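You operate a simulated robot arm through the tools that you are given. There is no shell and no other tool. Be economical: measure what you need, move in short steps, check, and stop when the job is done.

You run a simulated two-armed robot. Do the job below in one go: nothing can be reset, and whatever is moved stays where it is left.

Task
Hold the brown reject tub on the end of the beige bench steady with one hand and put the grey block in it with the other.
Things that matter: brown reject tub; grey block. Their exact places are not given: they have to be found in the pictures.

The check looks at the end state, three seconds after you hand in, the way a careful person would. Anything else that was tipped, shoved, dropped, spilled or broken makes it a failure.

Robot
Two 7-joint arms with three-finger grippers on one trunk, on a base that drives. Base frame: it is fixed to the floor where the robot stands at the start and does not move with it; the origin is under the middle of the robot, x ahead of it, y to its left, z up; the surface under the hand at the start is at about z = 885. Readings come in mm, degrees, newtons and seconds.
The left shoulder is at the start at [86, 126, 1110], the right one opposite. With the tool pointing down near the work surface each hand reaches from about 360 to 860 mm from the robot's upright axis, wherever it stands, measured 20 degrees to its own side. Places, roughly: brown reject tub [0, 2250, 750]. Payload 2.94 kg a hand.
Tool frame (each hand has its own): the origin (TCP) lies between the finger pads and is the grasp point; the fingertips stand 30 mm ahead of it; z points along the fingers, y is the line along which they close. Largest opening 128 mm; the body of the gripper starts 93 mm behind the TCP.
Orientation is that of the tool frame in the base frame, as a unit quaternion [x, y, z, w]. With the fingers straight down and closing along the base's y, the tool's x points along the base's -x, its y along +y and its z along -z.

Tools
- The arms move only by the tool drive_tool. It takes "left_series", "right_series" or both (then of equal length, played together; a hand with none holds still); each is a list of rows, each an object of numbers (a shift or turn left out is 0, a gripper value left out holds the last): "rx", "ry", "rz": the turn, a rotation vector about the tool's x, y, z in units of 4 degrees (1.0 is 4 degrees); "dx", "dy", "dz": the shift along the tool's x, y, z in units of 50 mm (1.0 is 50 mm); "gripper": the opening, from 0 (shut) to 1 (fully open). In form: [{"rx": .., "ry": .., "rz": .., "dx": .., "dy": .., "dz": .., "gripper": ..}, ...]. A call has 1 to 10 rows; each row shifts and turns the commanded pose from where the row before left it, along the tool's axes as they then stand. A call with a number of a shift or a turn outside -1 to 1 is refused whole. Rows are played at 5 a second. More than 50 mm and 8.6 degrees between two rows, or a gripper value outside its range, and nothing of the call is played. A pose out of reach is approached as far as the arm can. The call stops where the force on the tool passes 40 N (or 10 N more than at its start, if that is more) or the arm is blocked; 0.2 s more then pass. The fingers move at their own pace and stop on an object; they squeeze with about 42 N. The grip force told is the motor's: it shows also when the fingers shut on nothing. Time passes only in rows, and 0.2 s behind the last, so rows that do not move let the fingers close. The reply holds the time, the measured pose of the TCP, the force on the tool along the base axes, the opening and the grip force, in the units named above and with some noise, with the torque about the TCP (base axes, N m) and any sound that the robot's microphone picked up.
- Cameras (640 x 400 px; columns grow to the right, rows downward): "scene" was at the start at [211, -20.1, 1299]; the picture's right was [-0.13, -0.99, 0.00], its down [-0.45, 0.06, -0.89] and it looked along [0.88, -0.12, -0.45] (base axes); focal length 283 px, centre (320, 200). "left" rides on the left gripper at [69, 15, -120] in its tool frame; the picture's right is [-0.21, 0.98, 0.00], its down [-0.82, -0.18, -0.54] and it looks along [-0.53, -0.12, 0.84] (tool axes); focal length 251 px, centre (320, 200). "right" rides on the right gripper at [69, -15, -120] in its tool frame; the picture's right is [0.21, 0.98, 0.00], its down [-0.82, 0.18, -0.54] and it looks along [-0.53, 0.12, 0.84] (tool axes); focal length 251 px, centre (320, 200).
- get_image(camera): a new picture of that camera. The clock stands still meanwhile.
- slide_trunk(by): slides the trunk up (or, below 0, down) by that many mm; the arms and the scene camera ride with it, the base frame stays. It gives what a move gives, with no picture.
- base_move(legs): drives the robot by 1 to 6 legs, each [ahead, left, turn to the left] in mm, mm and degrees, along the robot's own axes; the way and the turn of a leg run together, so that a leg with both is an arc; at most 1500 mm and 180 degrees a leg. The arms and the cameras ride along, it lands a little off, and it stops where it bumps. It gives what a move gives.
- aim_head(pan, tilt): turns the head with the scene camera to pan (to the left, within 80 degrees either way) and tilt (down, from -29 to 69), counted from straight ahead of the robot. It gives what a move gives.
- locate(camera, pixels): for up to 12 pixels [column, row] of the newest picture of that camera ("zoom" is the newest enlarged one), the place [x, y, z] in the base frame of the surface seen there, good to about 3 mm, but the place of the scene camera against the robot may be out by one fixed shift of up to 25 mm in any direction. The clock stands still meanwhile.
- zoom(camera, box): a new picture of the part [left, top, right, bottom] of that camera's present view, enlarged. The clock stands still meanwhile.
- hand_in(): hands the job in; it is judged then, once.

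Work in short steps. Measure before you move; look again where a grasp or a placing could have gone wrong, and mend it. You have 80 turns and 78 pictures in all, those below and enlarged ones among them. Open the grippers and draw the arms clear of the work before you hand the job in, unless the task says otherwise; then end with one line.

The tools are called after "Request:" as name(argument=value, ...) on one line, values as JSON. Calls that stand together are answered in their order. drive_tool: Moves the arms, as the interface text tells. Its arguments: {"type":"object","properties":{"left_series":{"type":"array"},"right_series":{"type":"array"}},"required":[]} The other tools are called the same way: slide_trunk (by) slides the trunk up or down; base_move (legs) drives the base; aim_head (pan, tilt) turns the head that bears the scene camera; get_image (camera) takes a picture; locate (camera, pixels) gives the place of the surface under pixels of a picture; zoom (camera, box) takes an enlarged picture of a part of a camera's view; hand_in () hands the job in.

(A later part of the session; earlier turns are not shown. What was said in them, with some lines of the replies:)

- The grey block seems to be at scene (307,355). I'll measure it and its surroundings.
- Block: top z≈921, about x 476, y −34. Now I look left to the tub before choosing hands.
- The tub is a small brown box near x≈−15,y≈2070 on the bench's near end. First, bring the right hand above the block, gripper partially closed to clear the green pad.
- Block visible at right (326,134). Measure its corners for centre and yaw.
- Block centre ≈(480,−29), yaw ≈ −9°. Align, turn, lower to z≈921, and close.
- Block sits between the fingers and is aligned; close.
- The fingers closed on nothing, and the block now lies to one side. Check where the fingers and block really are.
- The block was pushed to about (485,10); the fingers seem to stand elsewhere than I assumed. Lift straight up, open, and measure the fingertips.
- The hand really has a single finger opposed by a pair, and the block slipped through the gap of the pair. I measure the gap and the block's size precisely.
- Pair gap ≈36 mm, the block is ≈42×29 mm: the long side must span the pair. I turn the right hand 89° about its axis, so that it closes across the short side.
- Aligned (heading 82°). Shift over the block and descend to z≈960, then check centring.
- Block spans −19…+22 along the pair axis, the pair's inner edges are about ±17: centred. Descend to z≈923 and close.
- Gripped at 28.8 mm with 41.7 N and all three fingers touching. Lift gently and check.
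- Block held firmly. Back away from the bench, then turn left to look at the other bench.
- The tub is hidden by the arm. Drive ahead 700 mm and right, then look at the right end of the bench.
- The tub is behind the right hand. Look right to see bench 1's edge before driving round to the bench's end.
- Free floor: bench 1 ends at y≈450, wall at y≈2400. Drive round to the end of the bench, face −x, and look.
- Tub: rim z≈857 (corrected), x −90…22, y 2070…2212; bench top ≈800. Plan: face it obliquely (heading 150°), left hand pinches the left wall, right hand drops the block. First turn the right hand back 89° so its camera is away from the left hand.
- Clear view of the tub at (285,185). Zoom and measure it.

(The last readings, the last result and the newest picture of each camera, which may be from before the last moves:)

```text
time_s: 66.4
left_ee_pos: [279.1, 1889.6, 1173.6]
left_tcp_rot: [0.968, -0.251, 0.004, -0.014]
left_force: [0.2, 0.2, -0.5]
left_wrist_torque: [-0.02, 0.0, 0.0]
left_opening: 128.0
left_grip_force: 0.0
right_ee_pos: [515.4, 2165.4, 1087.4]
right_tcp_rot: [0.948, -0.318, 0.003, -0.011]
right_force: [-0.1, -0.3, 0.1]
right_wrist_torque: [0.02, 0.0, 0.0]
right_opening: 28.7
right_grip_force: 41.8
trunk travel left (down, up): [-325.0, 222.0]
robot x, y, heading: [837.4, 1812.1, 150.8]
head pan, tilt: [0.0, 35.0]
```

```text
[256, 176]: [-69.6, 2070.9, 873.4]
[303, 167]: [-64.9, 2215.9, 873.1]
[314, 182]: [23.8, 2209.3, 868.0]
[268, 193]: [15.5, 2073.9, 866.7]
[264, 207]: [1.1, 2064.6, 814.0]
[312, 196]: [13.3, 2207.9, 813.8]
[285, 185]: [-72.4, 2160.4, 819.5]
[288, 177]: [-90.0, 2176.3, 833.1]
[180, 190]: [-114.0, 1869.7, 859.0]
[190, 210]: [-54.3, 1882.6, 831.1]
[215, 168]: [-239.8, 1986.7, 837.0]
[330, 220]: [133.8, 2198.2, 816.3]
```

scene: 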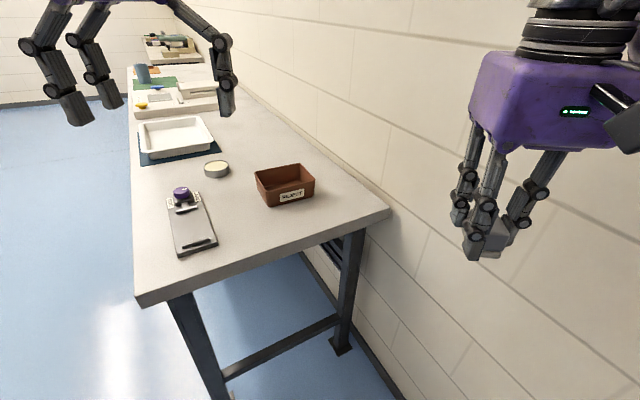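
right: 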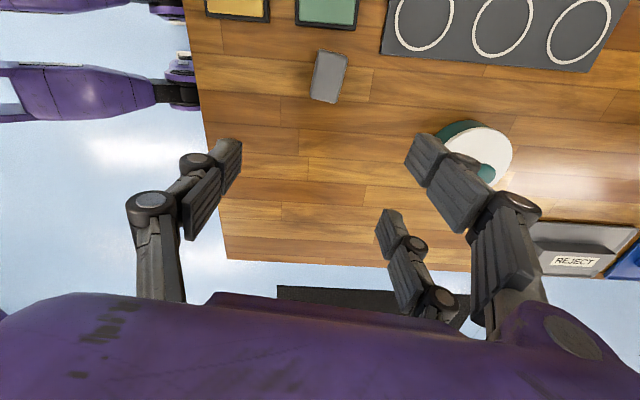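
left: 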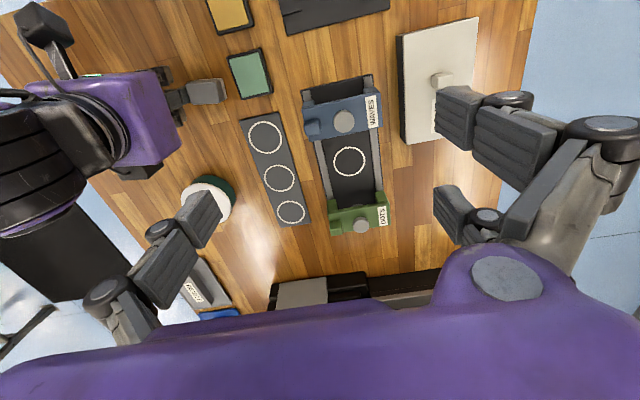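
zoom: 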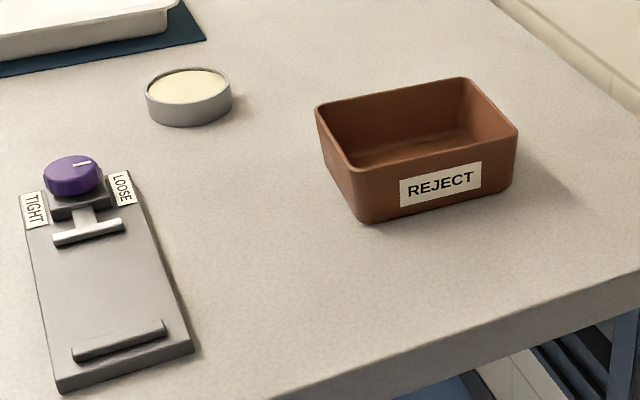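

Tub rim x −75…22, y 2070…2214. Drive obliquely to about (485,1840).

Request:
base_move(legs=[[321, 147, 0]])

Request:
aim_head(pan=0, tilt=50)

Request:
get_image(camera="scene")

Request:
get_image(camera="left")

```text
time_s: 67.3
left_ee_pos: [272.6, 1891.2, 1183.9]
left_tcp_rot: [0.967, -0.254, -0.005, -0.01]
left_force: [0.3, 0.5, 0.0]
left_wrist_torque: [-0.02, 0.02, 0.01]
left_opening: 127.7
left_grip_force: 0.1
right_ee_pos: [510.0, 2169.2, 1091.8]
right_tcp_rot: [0.946, -0.325, -0.005, -0.006]
right_force: [0.4, 0.7, 0.2]
right_wrist_torque: [0.02, -0.02, 0.01]
right_opening: 28.9
right_grip_force: 41.7
trunk travel left (down, up): [-325.0, 222.0]
robot x, y, heading: [809.4, 1806.0, 150.5]
head pan, tilt: [0.0, 35.0]
stopped in leg 1: the robot was blocked; the commanded pose is now the measured one
```

```text
time_s: 68.1
left_ee_pos: [274.0, 1890.8, 1184.2]
left_tcp_rot: [0.968, -0.253, -0.005, -0.01]
left_force: [-1.0, -0.2, 0.3]
left_wrist_torque: [-0.01, 0.01, -0.01]
left_opening: 127.8
left_grip_force: 0.0
right_ee_pos: [511.1, 2168.5, 1091.3]
right_tcp_rot: [0.946, -0.324, -0.004, -0.007]
right_force: [-0.3, 0.2, -1.0]
right_wrist_torque: [0.01, -0.03, 0.0]
right_opening: 28.9
right_grip_force: 42.4
trunk travel left (down, up): [-325.0, 222.0]
robot x, y, heading: [811.4, 1806.4, 150.5]
head pan, tilt: [0.0, 50.0]
```

```text
46 pictures are left
```

scene: 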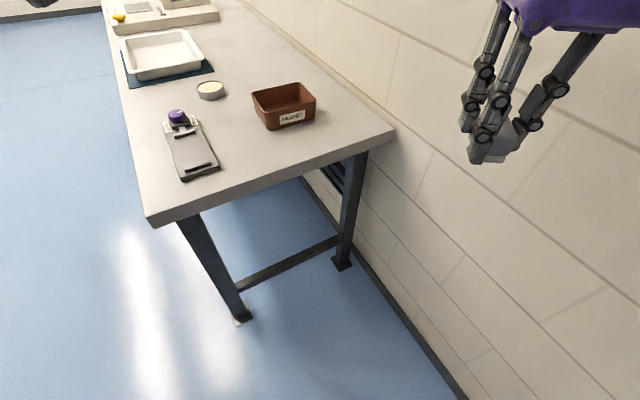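

```text
45 pictures are left
```

left: 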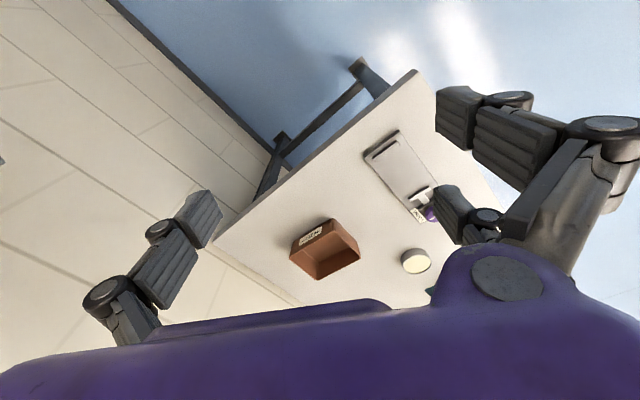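

Blocked—probably the right elbow at the wall. Look to the right.

Request:
aim_head(pan=-70, tilt=20)

Request:
get_image(camera="scene")

```text
time_s: 69.5
left_ee_pos: [275.5, 1890.5, 1184.3]
left_tcp_rot: [0.967, -0.253, -0.005, -0.01]
left_force: [0.3, -0.2, 0.4]
left_wrist_torque: [-0.03, 0.01, -0.01]
left_opening: 128.0
left_grip_force: 0.1
right_ee_pos: [511.5, 2167.8, 1091.1]
right_tcp_rot: [0.946, -0.323, -0.002, -0.006]
right_force: [0.3, -0.4, -0.9]
right_wrist_torque: [-0.01, 0.01, 0.01]
right_opening: 28.9
right_grip_force: 41.8
trunk travel left (down, up): [-325.0, 222.0]
robot x, y, heading: [811.9, 1805.4, 150.7]
head pan, tilt: [-70.0, 20.0]
```

```text
44 pictures are left
```

scene: 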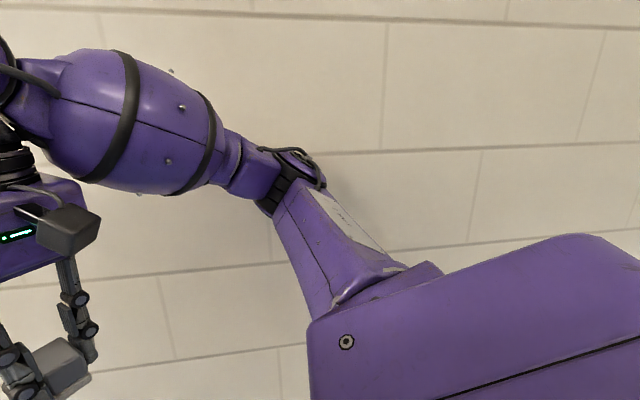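

The right elbow touches the wall. Move away to the left, turn to heading ~120°, and approach round the bench's front corner; lower the trunk by 85 as the bench is lower.

Request:
base_move(legs=[[0, 200, 0], [0, 0, -30]])

Request:
aim_head(pan=20, tilt=45)

Request:
get_image(camera="scene")

```text
time_s: 73.4
left_ee_pos: [298.5, 2000.6, 1178.4]
left_tcp_rot: [0.868, -0.497, 0.001, 0.001]
left_force: [0.2, 0.2, -0.1]
left_wrist_torque: [-0.02, 0.02, 0.01]
left_opening: 127.9
left_grip_force: 0.1
right_ee_pos: [640.4, 2119.1, 1079.8]
right_tcp_rot: [0.829, -0.56, 0.003, 0.005]
right_force: [-0.1, -0.5, -0.5]
right_wrist_torque: [0.0, -0.02, 0.01]
right_opening: 28.9
right_grip_force: 42.2
trunk travel left (down, up): [-325.0, 222.0]
robot x, y, heading: [711.0, 1630.5, 120.4]
head pan, tilt: [-70.0, 20.0]
```

```text
time_s: 75.0
left_ee_pos: [296.0, 2002.0, 1178.8]
left_tcp_rot: [0.868, -0.497, 0.001, 0.001]
left_force: [-0.2, 0.4, 0.0]
left_wrist_torque: [0.01, 0.0, -0.04]
left_opening: 128.0
left_grip_force: 0.1
right_ee_pos: [640.9, 2119.2, 1080.6]
right_tcp_rot: [0.829, -0.559, 0.003, 0.005]
right_force: [-0.4, -0.1, -1.2]
right_wrist_torque: [-0.02, -0.05, -0.03]
right_opening: 28.8
right_grip_force: 41.9
trunk travel left (down, up): [-325.0, 222.0]
robot x, y, heading: [710.8, 1634.7, 120.0]
head pan, tilt: [20.0, 45.0]
```

```text
43 pictures are left
```

scene: 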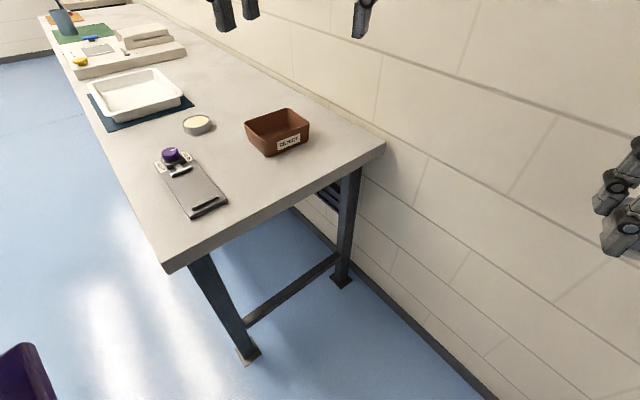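

Free. Drive left 389 and ahead 72 to about (340,1500), then lower the trunk.

Request:
base_move(legs=[[72, 389, 0]])

Request:
slide_trunk(by=-85)

Request:
aim_head(pan=0, tilt=42)

Request:
get_image(camera="scene")

Request:
get_image(camera="left")

```text
time_s: 79.0
left_ee_pos: [-76.3, 1866.9, 1179.6]
left_tcp_rot: [0.868, -0.497, 0.0, 0.001]
left_force: [-0.1, 0.0, -0.4]
left_wrist_torque: [0.01, 0.0, 0.03]
left_opening: 128.0
left_grip_force: 0.0
right_ee_pos: [266.9, 1984.5, 1080.8]
right_tcp_rot: [0.828, -0.56, 0.003, 0.005]
right_force: [0.3, -0.7, -0.5]
right_wrist_torque: [-0.01, 0.02, 0.0]
right_opening: 29.0
right_grip_force: 41.7
trunk travel left (down, up): [-325.0, 222.0]
robot x, y, heading: [336.4, 1499.9, 120.1]
head pan, tilt: [20.0, 45.0]
```

```text
time_s: 80.2
left_ee_pos: [-74.6, 1867.4, 1093.3]
left_tcp_rot: [0.868, -0.497, 0.0, 0.0]
left_force: [0.3, 0.1, 0.7]
left_wrist_torque: [0.0, 0.02, 0.01]
left_opening: 128.0
left_grip_force: 0.1
right_ee_pos: [266.5, 1983.8, 994.7]
right_tcp_rot: [0.828, -0.56, 0.003, 0.005]
right_force: [-0.2, 0.1, 0.1]
right_wrist_torque: [-0.02, 0.02, -0.01]
right_opening: 29.1
right_grip_force: 41.5
trunk travel left (down, up): [-240.0, 307.0]
robot x, y, heading: [336.3, 1500.6, 120.4]
head pan, tilt: [20.0, 45.0]
```

```text
time_s: 81.0
left_ee_pos: [-77.1, 1867.2, 1093.1]
left_tcp_rot: [0.868, -0.497, 0.001, 0.0]
left_force: [0.3, 0.0, 0.5]
left_wrist_torque: [0.0, -0.01, -0.05]
left_opening: 127.8
left_grip_force: 0.1
right_ee_pos: [266.7, 1985.0, 996.0]
right_tcp_rot: [0.829, -0.559, 0.003, 0.005]
right_force: [-0.1, 0.6, -1.7]
right_wrist_torque: [0.0, -0.01, 0.0]
right_opening: 28.7
right_grip_force: 41.7
trunk travel left (down, up): [-240.0, 307.0]
robot x, y, heading: [335.5, 1499.4, 120.2]
head pan, tilt: [0.0, 42.0]
```

```text
42 pictures are left
```

scene: 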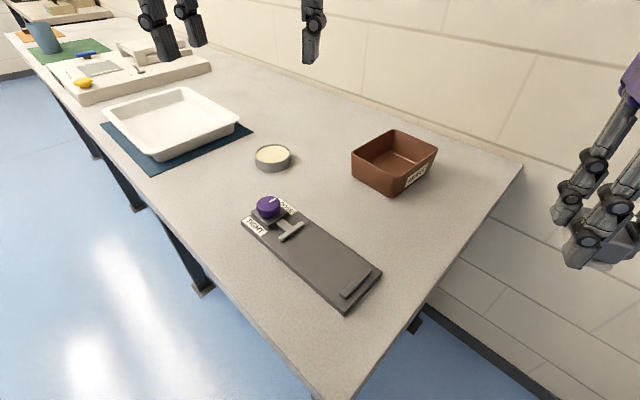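

```text
41 pictures are left
```

left: 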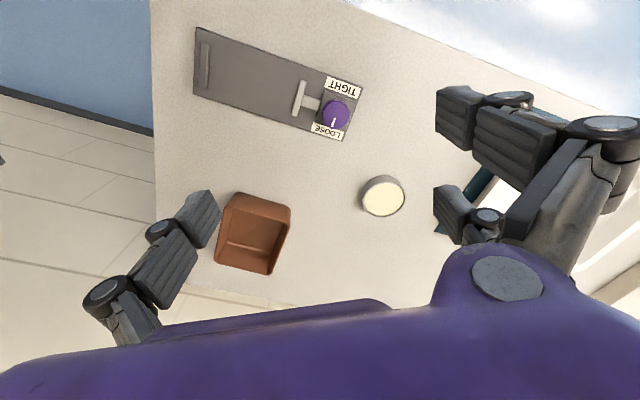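

Both cameras see the tub. Locate it with the left wrist camera, which has no bias.

Request:
locate(camera="left", pixels=[[232, 194], [290, 206], [272, 273], [217, 264], [252, 235], [262, 200], [283, 235], [200, 130], [310, 170], [330, 115], [380, 200], [345, 230]])

Request:
zoom(camera="left", box=[190, 180, 318, 290])

Request:
locate(camera="scene", pixels=[[352, 155], [394, 130], [436, 150], [396, 180], [393, 192], [392, 160], [440, 210]])

```text
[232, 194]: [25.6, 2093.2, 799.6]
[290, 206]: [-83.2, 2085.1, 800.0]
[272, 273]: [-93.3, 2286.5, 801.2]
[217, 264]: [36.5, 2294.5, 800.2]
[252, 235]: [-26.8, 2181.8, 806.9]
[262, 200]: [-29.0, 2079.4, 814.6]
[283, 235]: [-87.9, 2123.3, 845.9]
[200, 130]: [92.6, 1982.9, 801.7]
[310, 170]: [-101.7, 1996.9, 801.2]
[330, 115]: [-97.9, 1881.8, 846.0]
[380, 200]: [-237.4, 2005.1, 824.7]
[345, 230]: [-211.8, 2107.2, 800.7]
```

```text
3.64 times, centred on (254, 235) of left
```

zoom: 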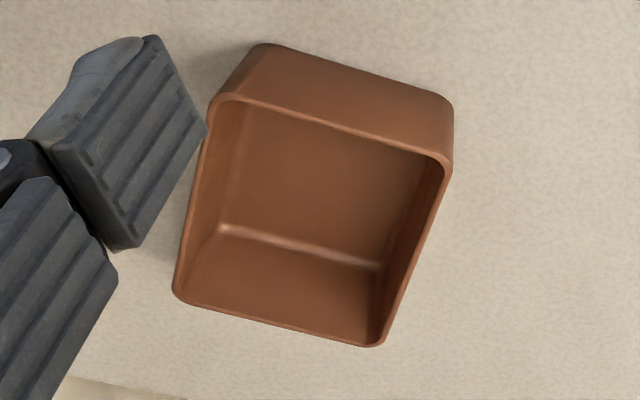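

```text
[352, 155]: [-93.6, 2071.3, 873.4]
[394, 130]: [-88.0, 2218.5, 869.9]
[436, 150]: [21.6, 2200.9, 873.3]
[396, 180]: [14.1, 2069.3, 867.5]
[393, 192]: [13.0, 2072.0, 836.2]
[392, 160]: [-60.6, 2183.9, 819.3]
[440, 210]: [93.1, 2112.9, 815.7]
```

Request:
locate(camera="zoom", pixels=[[218, 99], [330, 124], [446, 161], [411, 250], [374, 344], [280, 322], [178, 296], [196, 200], [330, 70], [300, 290], [300, 180]])

```text
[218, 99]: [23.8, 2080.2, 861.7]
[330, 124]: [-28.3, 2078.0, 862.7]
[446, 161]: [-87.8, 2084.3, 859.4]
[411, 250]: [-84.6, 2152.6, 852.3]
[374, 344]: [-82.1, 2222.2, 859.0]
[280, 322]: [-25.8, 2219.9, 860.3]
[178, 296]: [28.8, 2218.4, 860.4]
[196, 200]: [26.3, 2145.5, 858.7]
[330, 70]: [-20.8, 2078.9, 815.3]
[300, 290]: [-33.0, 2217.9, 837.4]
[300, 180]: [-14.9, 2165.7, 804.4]
```

Accurate tub: rim z 861, x −86…28, y 2078…2221, floor 805, bench 800. Plan: left hand pinches the far wall (x≈−84) near y 2100, leaning back toward the robot; right hand lowers the block in at (−20,2170). First turn the left hand 30° and bring it above.

Request:
drive_tool(left_series=[{"rz": 1, "gripper": 0.5}, {"rz": 1}, {"rz": 1}, {"rz": 1}, {"rz": 1}, {"rz": 1}, {"rz": 1}, {"rz": 0.55}])

Request:
drive_tool(left_series=[{"dx": -0.93}, {"dx": -0.93}, {"dx": -0.93}, {"dx": -0.93}, {"dx": -0.93, "dy": 0.14}, {"ry": -1}, {"ry": -1}, {"ry": -1}, {"ry": -1}, {"ry": -1}])

Request:
drive_tool(left_series=[{"ry": -1}, {}, {}])

Request:
get_image(camera="left")

Request:
get_image(camera="scene")

```text
time_s: 82.8
left_ee_pos: [-77.0, 1868.0, 1094.6]
left_tcp_rot: [0.707, -0.707, 0.002, 0.001]
left_force: [0.1, -0.1, 0.1]
left_wrist_torque: [0.02, -0.01, -0.01]
left_opening: 63.9
left_grip_force: 0.1
right_ee_pos: [268.3, 1985.5, 995.7]
right_tcp_rot: [0.829, -0.559, 0.002, 0.006]
right_force: [-0.5, -0.2, -0.4]
right_wrist_torque: [0.03, 0.01, -0.03]
right_opening: 29.0
right_grip_force: 41.8
trunk travel left (down, up): [-240.0, 307.0]
robot x, y, heading: [339.3, 1500.2, 120.3]
head pan, tilt: [0.0, 42.0]
```

```text
time_s: 85.0
left_ee_pos: [-84.9, 2099.8, 1094.3]
left_tcp_rot: [0.697, -0.695, -0.123, -0.123]
left_force: [0.3, 0.2, 0.3]
left_wrist_torque: [0.0, 0.0, 0.0]
left_opening: 64.0
left_grip_force: 0.0
right_ee_pos: [266.6, 1985.1, 995.6]
right_tcp_rot: [0.829, -0.56, 0.004, 0.004]
right_force: [-0.3, 0.1, -0.6]
right_wrist_torque: [0.01, -0.01, 0.01]
right_opening: 28.6
right_grip_force: 41.7
trunk travel left (down, up): [-240.0, 307.0]
robot x, y, heading: [337.0, 1502.9, 120.3]
head pan, tilt: [0.0, 42.0]
```

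```text
time_s: 85.8
left_ee_pos: [-84.1, 2099.8, 1094.2]
left_tcp_rot: [0.693, -0.69, -0.148, -0.147]
left_force: [0.4, 0.2, -1.1]
left_wrist_torque: [0.02, -0.01, 0.02]
left_opening: 63.8
left_grip_force: 0.1
right_ee_pos: [266.1, 1984.7, 994.5]
right_tcp_rot: [0.829, -0.56, 0.004, 0.004]
right_force: [0.8, -0.3, -1.1]
right_wrist_torque: [-0.01, 0.01, 0.02]
right_opening: 28.9
right_grip_force: 42.9
trunk travel left (down, up): [-240.0, 307.0]
robot x, y, heading: [335.2, 1496.8, 120.5]
head pan, tilt: [0.0, 42.0]
```

```text
39 pictures are left
```

left: 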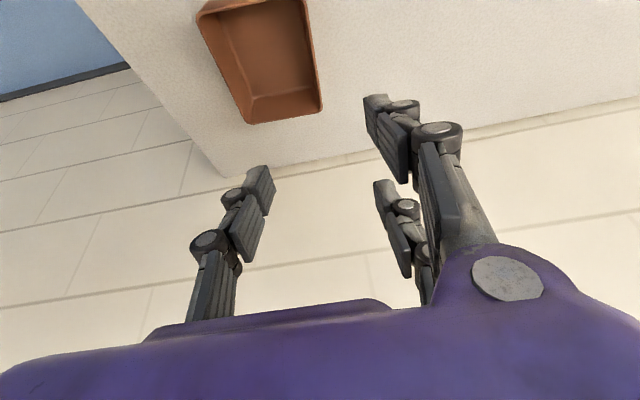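

```text
38 pictures are left
```

scene: 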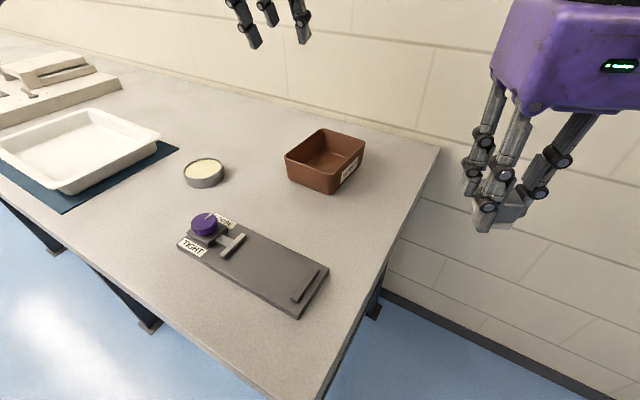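

Tilt correct (24° lean). Lower vertically to z≈925 above the rim and re-measure.

Request:
drive_tool(left_series=[{"dz": 0.772, "dx": 0.345}, {"dz": 0.772, "dx": 0.345}, {"dz": 0.772, "dx": 0.345}, {"dz": 0.772, "dx": 0.345}, {}])

Request:
get_image(camera="left")

Request:
get_image(camera="scene")

```text
time_s: 87.0
left_ee_pos: [-83.9, 2099.6, 924.6]
left_tcp_rot: [0.693, -0.69, -0.147, -0.147]
left_force: [1.2, -1.1, 0.1]
left_wrist_torque: [0.0, -0.01, -0.01]
left_opening: 64.3
left_grip_force: 0.0
right_ee_pos: [268.2, 1984.7, 996.5]
right_tcp_rot: [0.829, -0.56, 0.003, 0.005]
right_force: [0.3, -0.3, -1.3]
right_wrist_torque: [0.01, -0.03, 0.0]
right_opening: 29.2
right_grip_force: 42.2
trunk travel left (down, up): [-240.0, 307.0]
robot x, y, heading: [338.1, 1496.3, 120.3]
head pan, tilt: [0.0, 42.0]
```

```text
37 pictures are left
```

left: 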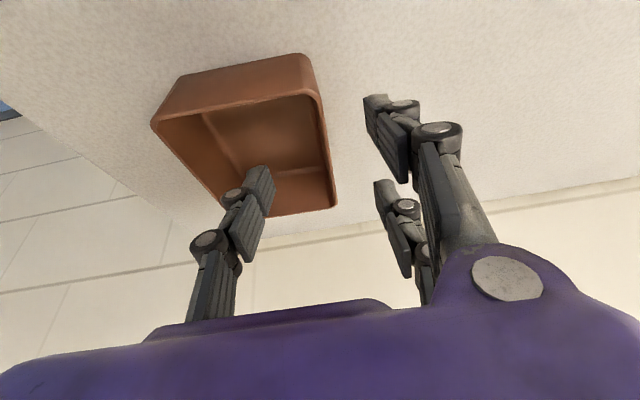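

```text
36 pictures are left
```

scene: 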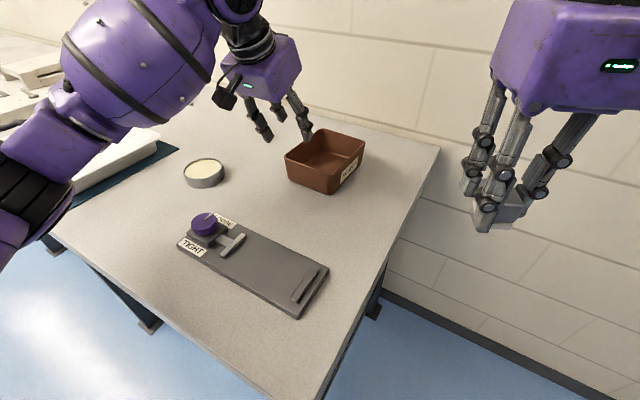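

Check the left forearm's height over the tray and the tub's far wall relative to the fingers.

Request:
locate(camera="scene", pixels=[[100, 150], [140, 90], [40, 190], [10, 230], [85, 175], [200, 60], [130, 150], [5, 260]])

Request:
locate(camera="left", pixels=[[320, 100], [325, 130], [330, 165], [334, 200], [262, 180], [268, 200], [372, 120], [400, 160], [380, 195], [290, 60], [160, 122]])

```text
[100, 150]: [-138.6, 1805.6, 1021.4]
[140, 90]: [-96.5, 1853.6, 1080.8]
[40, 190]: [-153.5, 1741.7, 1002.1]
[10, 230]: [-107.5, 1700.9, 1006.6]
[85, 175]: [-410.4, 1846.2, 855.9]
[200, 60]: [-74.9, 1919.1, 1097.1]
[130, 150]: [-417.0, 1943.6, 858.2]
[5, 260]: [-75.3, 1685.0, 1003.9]
```

```text
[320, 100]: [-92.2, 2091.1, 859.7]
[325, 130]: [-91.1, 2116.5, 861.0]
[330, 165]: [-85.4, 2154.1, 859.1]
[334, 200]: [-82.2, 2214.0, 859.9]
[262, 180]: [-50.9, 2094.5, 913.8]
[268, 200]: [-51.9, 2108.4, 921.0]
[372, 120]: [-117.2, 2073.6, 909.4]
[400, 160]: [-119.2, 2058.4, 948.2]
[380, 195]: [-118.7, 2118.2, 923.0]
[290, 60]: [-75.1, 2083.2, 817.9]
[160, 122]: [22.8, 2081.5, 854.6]
```

Far wall centre ≈ x −88 at y 2100, yawed ≈4°. Adjust, lower to z≈864, and look.

Request:
drive_tool(left_series=[{"dy": 0.08, "rz": 0.8}, {"dz": 0.37, "dx": 0.166}, {"dz": 0.37, "dx": 0.166}, {"dz": 0.37, "dx": 0.166}, {}])

Request:
get_image(camera="left")

Request:
zoom(camera="scene", box=[200, 60, 400, 200])

```text
time_s: 88.2
left_ee_pos: [-88.0, 2099.7, 862.5]
left_tcp_rot: [-0.673, 0.71, 0.151, 0.142]
left_force: [-0.7, 0.5, 0.2]
left_wrist_torque: [0.02, 0.0, -0.02]
left_opening: 63.8
left_grip_force: 0.0
right_ee_pos: [266.7, 1984.5, 995.3]
right_tcp_rot: [0.828, -0.56, 0.003, 0.005]
right_force: [0.1, 0.3, -0.5]
right_wrist_torque: [-0.01, -0.02, 0.02]
right_opening: 28.9
right_grip_force: 42.2
trunk travel left (down, up): [-240.0, 307.0]
robot x, y, heading: [340.9, 1499.2, 120.4]
head pan, tilt: [0.0, 42.0]
```

```text
35 pictures are left
```

left: 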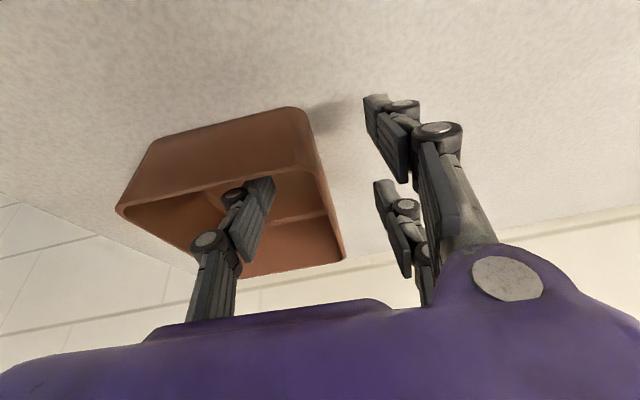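

```text
2.86 times, centred on (300, 130) of scene
```

zoom: 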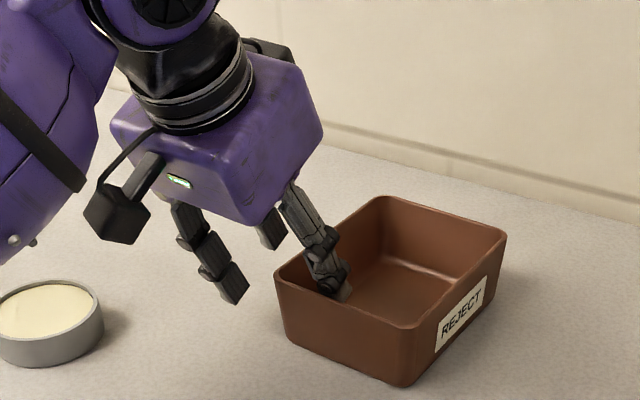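

Single finger inside, pair outside, wall centred between them. Close the left hand gently.

Request:
drive_tool(left_series=[{"gripper": 0.3}, {"gripper": 0.2}, {"gripper": 0.12}, {"gripper": 0.06}, {"gripper": 0.0}, {}, {}])

Request:
get_image(camera="left")

Request:
zoom(camera="scene", box=[200, 60, 400, 200])

```text
time_s: 89.8
left_ee_pos: [-88.8, 2099.6, 864.0]
left_tcp_rot: [-0.673, 0.71, 0.152, 0.143]
left_force: [0.4, -0.8, 5.9]
left_wrist_torque: [-0.3, -0.8, 0.0]
left_opening: 5.8
left_grip_force: 33.6
right_ee_pos: [267.3, 1985.7, 995.4]
right_tcp_rot: [0.829, -0.56, 0.002, 0.005]
right_force: [0.0, 1.1, -0.5]
right_wrist_torque: [-0.03, 0.0, 0.01]
right_opening: 29.2
right_grip_force: 41.8
trunk travel left (down, up): [-240.0, 307.0]
robot x, y, heading: [338.4, 1497.8, 120.4]
head pan, tilt: [0.0, 42.0]
```

```text
33 pictures are left
```

left: 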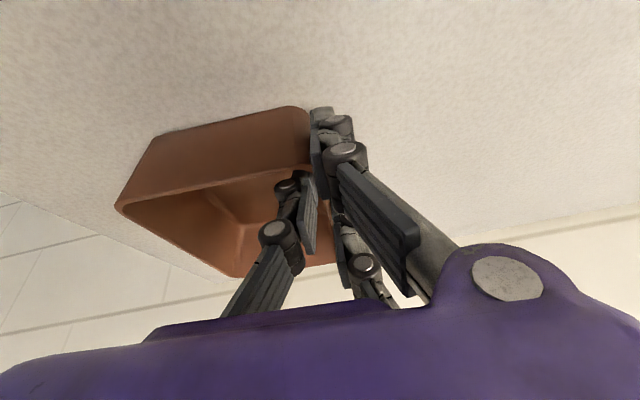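

```text
2.86 times, centred on (300, 130) of scene
```

zoom: 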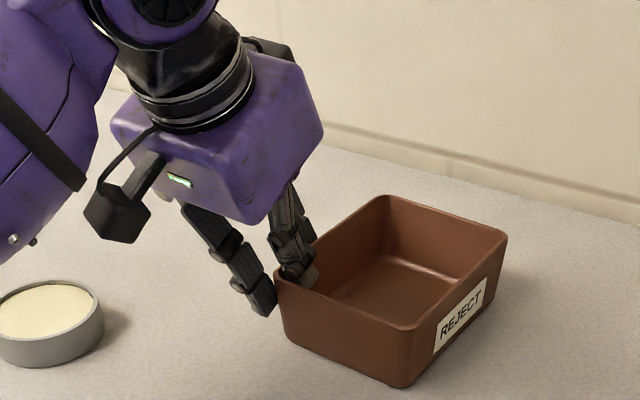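

Tub is held (5.8 mm wall, stable). Now turn the right hand 22°, move +y along the bench end, then check before going over the tub.

Request:
drive_tool(right_series=[{"rz": 1}, {"rz": 1}, {"rz": 1}, {"rz": 1}, {"rz": 1}, {"rz": 0.5}, {"dx": -0.93}, {"dx": -0.93}, {"dx": -0.93}, {"dx": -0.93}])

Request:
drive_tool(right_series=[{"dy": 0.9}, {"dy": 0.9}, {"dy": 0.9}, {}])

Request:
get_image(camera="scene")

Request:
get_image(camera="right")

```text
time_s: 92.0
left_ee_pos: [-89.5, 2099.4, 863.0]
left_tcp_rot: [-0.674, 0.709, 0.151, 0.143]
left_force: [0.0, 1.0, 5.9]
left_wrist_torque: [-0.02, -0.75, 0.11]
left_opening: 6.1
left_grip_force: 33.1
right_ee_pos: [268.3, 2170.1, 994.0]
right_tcp_rot: [0.707, -0.707, 0.004, 0.004]
right_force: [0.4, 0.0, 0.3]
right_wrist_torque: [0.0, 0.01, 0.05]
right_opening: 28.8
right_grip_force: 41.5
trunk travel left (down, up): [-240.0, 307.0]
robot x, y, heading: [338.4, 1499.2, 120.4]
head pan, tilt: [0.0, 42.0]
```

```text
time_s: 93.0
left_ee_pos: [-88.5, 2098.4, 864.2]
left_tcp_rot: [-0.673, 0.709, 0.152, 0.143]
left_force: [-0.2, 0.3, 6.2]
left_wrist_torque: [-0.12, -0.78, 0.0]
left_opening: 5.9
left_grip_force: 33.3
right_ee_pos: [133.8, 2170.3, 994.5]
right_tcp_rot: [-0.706, 0.708, -0.004, -0.004]
right_force: [-1.0, -0.1, -0.5]
right_wrist_torque: [0.0, 0.01, -0.01]
right_opening: 28.7
right_grip_force: 41.6
trunk travel left (down, up): [-240.0, 307.0]
robot x, y, heading: [338.3, 1498.1, 120.1]
head pan, tilt: [0.0, 42.0]
```

```text
31 pictures are left
```

scene: 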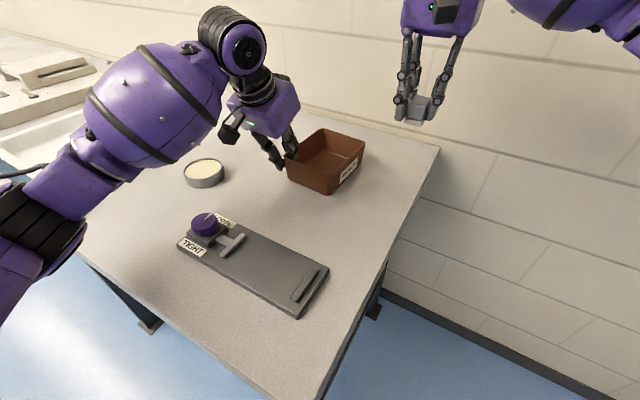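

```text
30 pictures are left
```

right: 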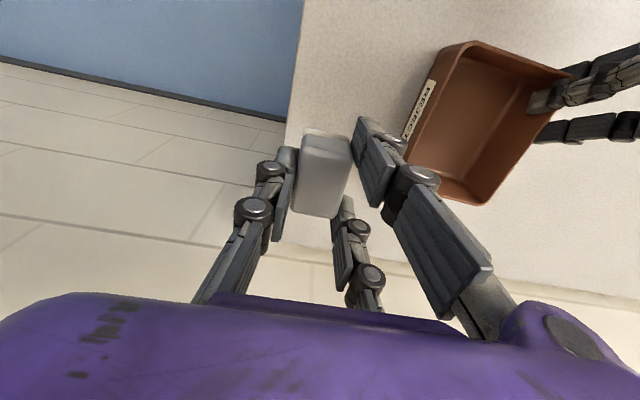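

Clear. Move over the tub to x≈−22, still high, and check.

Request:
drive_tool(right_series=[{"dy": 0.78}, {"dy": 0.78}, {"dy": 0.78}, {"dy": 0.78}, {}])

Request:
get_image(camera="right")

Request:
get_image(camera="scene")

```text
time_s: 94.2
left_ee_pos: [-90.4, 2099.3, 864.2]
left_tcp_rot: [-0.673, 0.709, 0.152, 0.143]
left_force: [-0.6, 0.0, 6.3]
left_wrist_torque: [-0.19, -0.77, 0.0]
left_opening: 5.9
left_grip_force: 33.6
right_ee_pos: [-23.3, 2170.4, 994.7]
right_tcp_rot: [-0.706, 0.708, -0.004, -0.003]
right_force: [1.0, -0.3, -0.1]
right_wrist_torque: [0.02, 0.04, 0.01]
right_opening: 28.9
right_grip_force: 42.2
trunk travel left (down, up): [-240.0, 307.0]
robot x, y, heading: [339.8, 1498.8, 120.2]
head pan, tilt: [0.0, 42.0]
```

```text
29 pictures are left
```

right: 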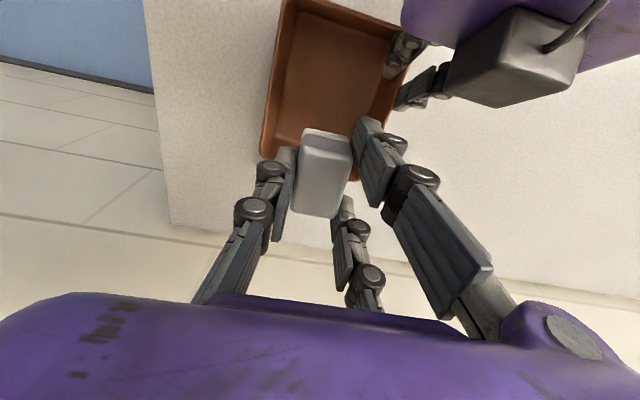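

```text
28 pictures are left
```

scene: 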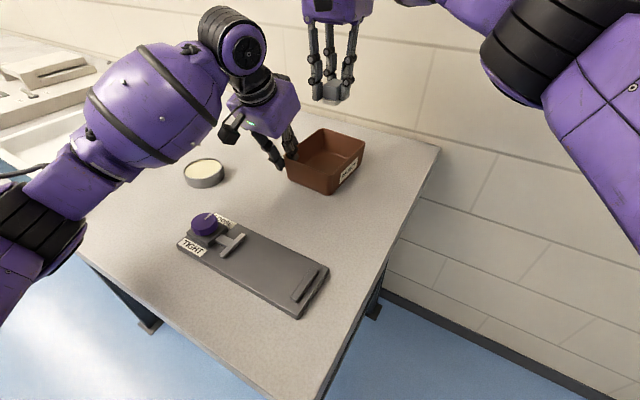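

Check clearances: locate the left hand's box and tub rim in the right camera's view.

Request:
locate(camera="right", pixels=[[500, 50], [460, 70], [490, 95], [440, 15], [410, 10], [390, 65], [440, 80], [358, 178], [275, 60], [290, 3], [340, 60], [268, 150]])

```text
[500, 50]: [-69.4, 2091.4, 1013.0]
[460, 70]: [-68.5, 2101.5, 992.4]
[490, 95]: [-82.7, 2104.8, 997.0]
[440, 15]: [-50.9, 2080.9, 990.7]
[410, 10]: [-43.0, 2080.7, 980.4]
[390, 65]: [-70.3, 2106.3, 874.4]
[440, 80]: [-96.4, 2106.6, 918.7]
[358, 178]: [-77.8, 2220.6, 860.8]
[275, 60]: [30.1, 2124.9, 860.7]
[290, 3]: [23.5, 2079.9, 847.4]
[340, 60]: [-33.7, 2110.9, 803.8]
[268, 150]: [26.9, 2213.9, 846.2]
```

Left hand's body reaches x≈−40,y≈2081 at z 980, so I shift to x≈−14 and lower partway to z≈905, then look.

Request:
drive_tool(right_series=[{"dy": -0.18}, {"dz": 0.6}, {"dz": 0.6}, {"dz": 0.6}, {}])

Request:
get_image(camera="right")

Request:
zoom(camera="scene", box=[200, 40, 440, 200])

```text
time_s: 95.4
left_ee_pos: [-89.2, 2099.6, 864.2]
left_tcp_rot: [-0.673, 0.71, 0.151, 0.142]
left_force: [-1.5, -0.2, 6.8]
left_wrist_torque: [0.01, -0.8, 0.05]
left_opening: 5.7
left_grip_force: 33.5
right_ee_pos: [-15.0, 2169.4, 903.9]
right_tcp_rot: [-0.707, 0.707, -0.003, -0.004]
right_force: [-0.5, 0.4, -0.6]
right_wrist_torque: [-0.02, -0.02, -0.02]
right_opening: 28.9
right_grip_force: 41.6
trunk travel left (down, up): [-240.0, 307.0]
robot x, y, heading: [339.9, 1497.6, 120.4]
head pan, tilt: [0.0, 42.0]
```

```text
27 pictures are left
```

right: 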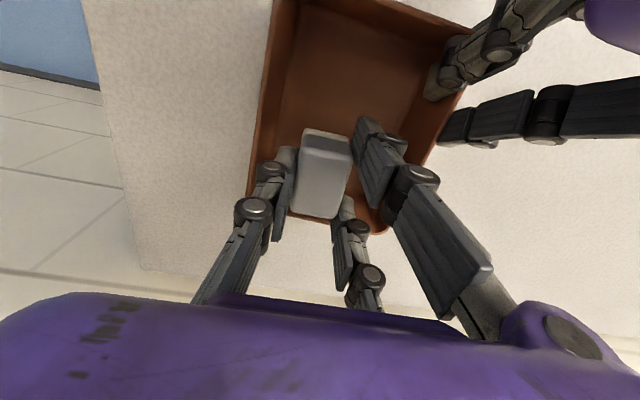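

```text
2.50 times, centred on (320, 120) of scene
```

zoom: 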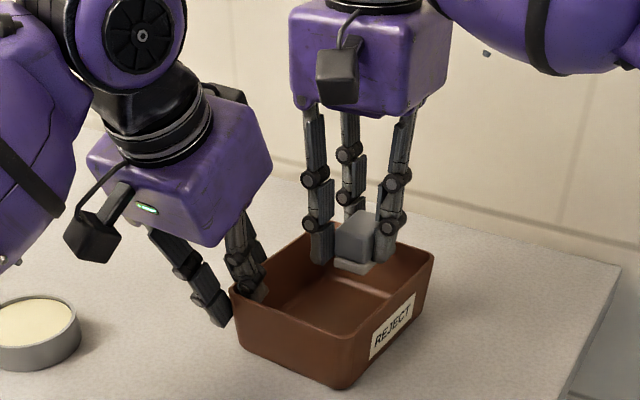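

Good clearance. Shift 5 mm away from the near wall and lower to z≈868.

Request:
drive_tool(right_series=[{"dy": 0.1}, {"dz": 0.24}, {"dz": 0.24}, {"dz": 0.24}, {}])

Request:
get_image(camera="right")

Request:
zoom(camera="scene", box=[200, 40, 440, 200])

```text
time_s: 96.6
left_ee_pos: [-89.7, 2099.4, 863.4]
left_tcp_rot: [-0.673, 0.71, 0.151, 0.144]
left_force: [-1.5, -0.1, 5.9]
left_wrist_torque: [0.06, -0.78, 0.07]
left_opening: 6.0
left_grip_force: 33.8
right_ee_pos: [-19.4, 2169.7, 867.9]
right_tcp_rot: [-0.706, 0.708, -0.003, -0.005]
right_force: [0.4, 0.1, -0.6]
right_wrist_torque: [0.01, 0.01, 0.0]
right_opening: 28.9
right_grip_force: 42.2
trunk travel left (down, up): [-240.0, 307.0]
robot x, y, heading: [335.1, 1500.8, 120.4]
head pan, tilt: [0.0, 42.0]
```

```text
25 pictures are left
```

right: 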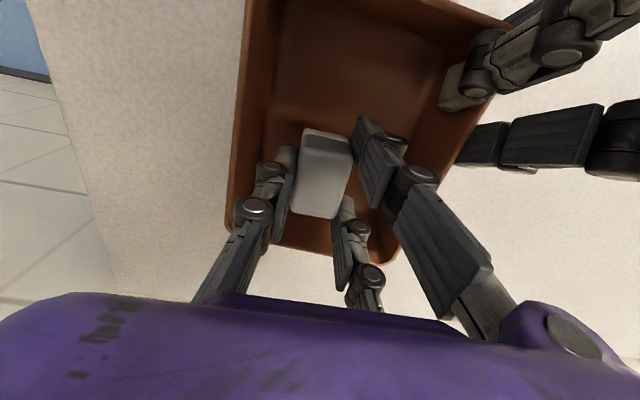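

```text
2.50 times, centred on (320, 120) of scene
```

zoom: 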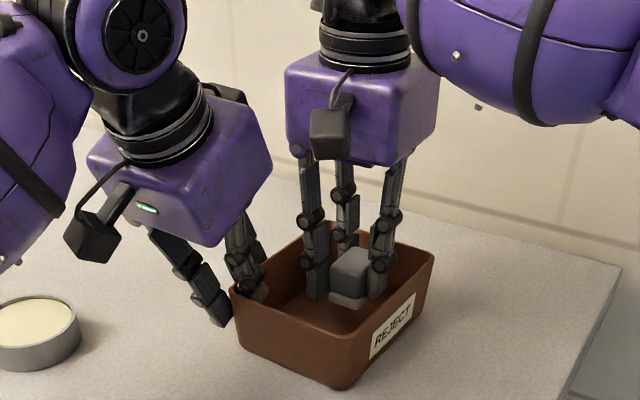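

No contact forces. Lower another 12 mm, then open slightly to release.

Request:
drive_tool(right_series=[{"dz": 0.12}, {"dz": 0.12}, {}, {"gripper": 0.27}, {"gripper": 0.33}, {}, {}])

Request:
get_image(camera="right")

```text
time_s: 98.2
left_ee_pos: [-89.4, 2098.6, 864.6]
left_tcp_rot: [-0.673, 0.709, 0.152, 0.143]
left_force: [-1.0, -1.0, 6.1]
left_wrist_torque: [0.03, -0.76, 0.08]
left_opening: 6.0
left_grip_force: 32.8
right_ee_pos: [-20.4, 2169.9, 857.8]
right_tcp_rot: [-0.706, 0.708, -0.004, -0.004]
right_force: [-0.2, 0.1, -0.9]
right_wrist_torque: [-0.04, 0.03, 0.02]
right_opening: 42.3
right_grip_force: 0.1
trunk travel left (down, up): [-240.0, 307.0]
robot x, y, heading: [334.9, 1498.9, 120.1]
head pan, tilt: [0.0, 42.0]
```

```text
23 pictures are left
```

right: 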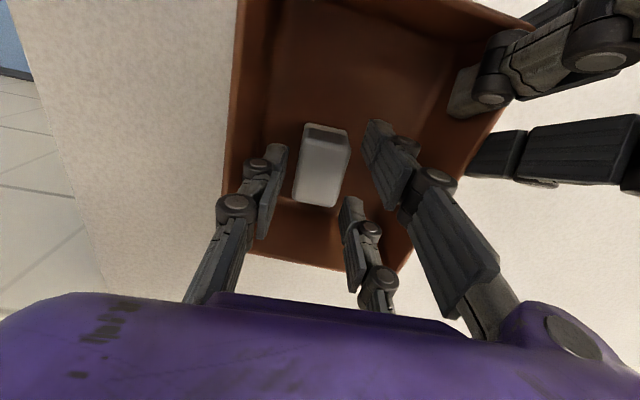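

Block is in the tub. Lift the right hand straight up and draw it out to +x.

Request:
drive_tool(right_series=[{"dz": -0.3}, {"dz": -0.6}, {"dz": -0.8}, {"dz": -0.8}, {"dz": -0.8}, {"dy": -0.9}, {"dy": -0.9}, {"dy": -0.9}, {"dy": -0.9}, {"dy": -0.9}])

Request:
zoom(camera="scene", box=[200, 60, 400, 200])

```text
time_s: 100.4
left_ee_pos: [-88.1, 2099.7, 864.1]
left_tcp_rot: [-0.674, 0.709, 0.152, 0.143]
left_force: [1.5, 2.4, 6.1]
left_wrist_torque: [-0.05, -0.81, 0.32]
left_opening: 6.0
left_grip_force: 33.5
right_ee_pos: [207.3, 2170.2, 1020.8]
right_tcp_rot: [-0.707, 0.708, -0.004, -0.005]
right_force: [-0.2, -0.5, 0.6]
right_wrist_torque: [0.01, 0.02, -0.02]
right_opening: 42.2
right_grip_force: 0.1
trunk travel left (down, up): [-240.0, 307.0]
robot x, y, heading: [334.8, 1501.7, 120.1]
head pan, tilt: [0.0, 42.0]
```

```text
2.86 times, centred on (300, 130) of scene
```

zoom: 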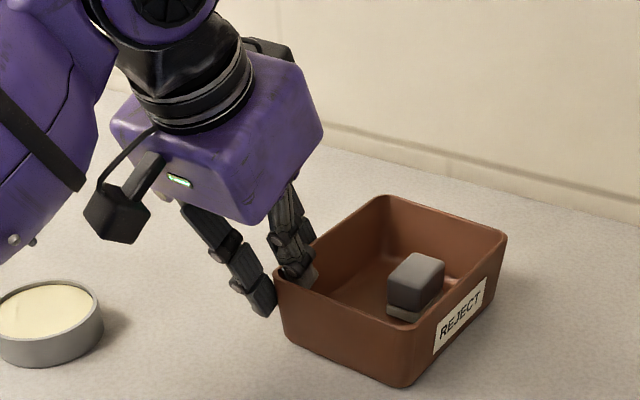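

The block lies in the tub. Release the left hand gradually and raise it vertically.

Request:
drive_tool(left_series=[{"gripper": 0.1}, {"gripper": 0.2}, {"gripper": 0.4}, {}, {"dz": -0.3, "dx": -0.133}, {"dz": -0.772, "dx": -0.345}, {"dz": -0.772, "dx": -0.345}, {"dz": -0.772, "dx": -0.345}, {"dz": -0.772, "dx": -0.345}, {}], right_series=[{"gripper": 0.6}, {}, {}, {}, {}, {}, {}, {}, {}, {}])

Request:
get_image(camera="scene")

```text
time_s: 102.6
left_ee_pos: [-85.3, 2101.1, 1048.7]
left_tcp_rot: [-0.673, 0.71, 0.15, 0.143]
left_force: [-0.2, 0.6, 0.3]
left_wrist_torque: [0.0, -0.02, 0.02]
left_opening: 51.3
left_grip_force: 0.1
right_ee_pos: [205.7, 2170.3, 1019.1]
right_tcp_rot: [-0.707, 0.708, -0.004, -0.004]
right_force: [-0.5, 0.2, 0.8]
right_wrist_torque: [0.0, 0.01, 0.0]
right_opening: 76.8
right_grip_force: 0.0
trunk travel left (down, up): [-240.0, 307.0]
robot x, y, heading: [334.6, 1501.7, 120.3]
head pan, tilt: [0.0, 42.0]
```

```text
21 pictures are left
```

scene: 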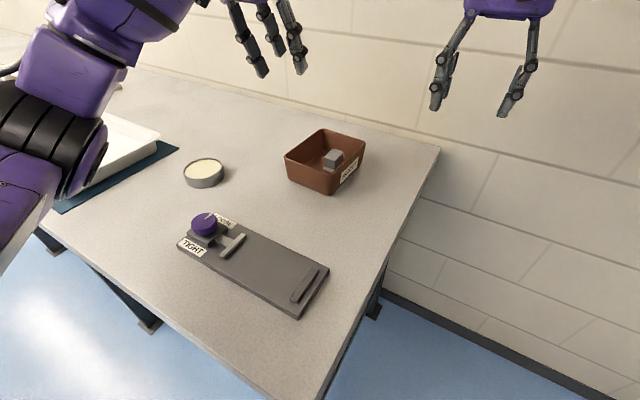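

The tub stands where it was with the block in it, both hands clear. Back the robot off a little and take a last look.

Request:
slide_trunk(by=85)

Request:
base_move(legs=[[-350, 0, 0]])

Request:
get_image(camera="scene")

```text
time_s: 103.8
left_ee_pos: [-86.5, 2099.6, 1134.3]
left_tcp_rot: [-0.673, 0.71, 0.15, 0.143]
left_force: [-0.2, 0.6, -0.5]
left_wrist_torque: [-0.02, -0.02, -0.02]
left_opening: 51.0
left_grip_force: 0.0
right_ee_pos: [205.3, 2172.2, 1104.3]
right_tcp_rot: [-0.707, 0.708, -0.005, -0.004]
right_force: [-0.9, 0.4, 0.3]
right_wrist_torque: [-0.01, -0.01, -0.02]
right_opening: 76.8
right_grip_force: 0.0
trunk travel left (down, up): [-325.0, 222.0]
robot x, y, heading: [337.8, 1500.4, 120.5]
head pan, tilt: [0.0, 42.0]
```

```text
time_s: 106.1
left_ee_pos: [89.6, 1796.3, 1133.5]
left_tcp_rot: [-0.674, 0.708, 0.151, 0.143]
left_force: [0.6, 0.6, -0.2]
left_wrist_torque: [0.08, 0.01, 0.0]
left_opening: 51.2
left_grip_force: 0.2
right_ee_pos: [380.4, 1869.2, 1104.7]
right_tcp_rot: [0.707, -0.707, 0.005, 0.004]
right_force: [0.0, -1.3, 0.5]
right_wrist_torque: [0.0, 0.01, 0.03]
right_opening: 76.9
right_grip_force: 0.1
trunk travel left (down, up): [-325.0, 222.0]
robot x, y, heading: [513.0, 1197.5, 120.5]
head pan, tilt: [0.0, 42.0]
```

```text
20 pictures are left
```

scene: 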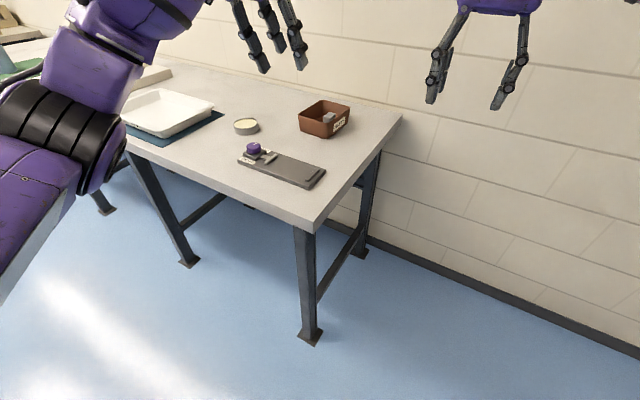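

Everything is in place: tub at (325,118) with the block in it, and the arms are clear. Handing in.

Request:
hand_in()

```text
The job is handed in.
```

The grey block is in the brown reject tub. The left hand held the tub's far wall while the right hand lowered the block in. The last picture shows the tub where it stood and both hands empty and clear. On the way, the first grasp slipped and pushed the block a few centimetres along the first bench, and the right elbow bumped the wall. Neither moved anything else that I could see.
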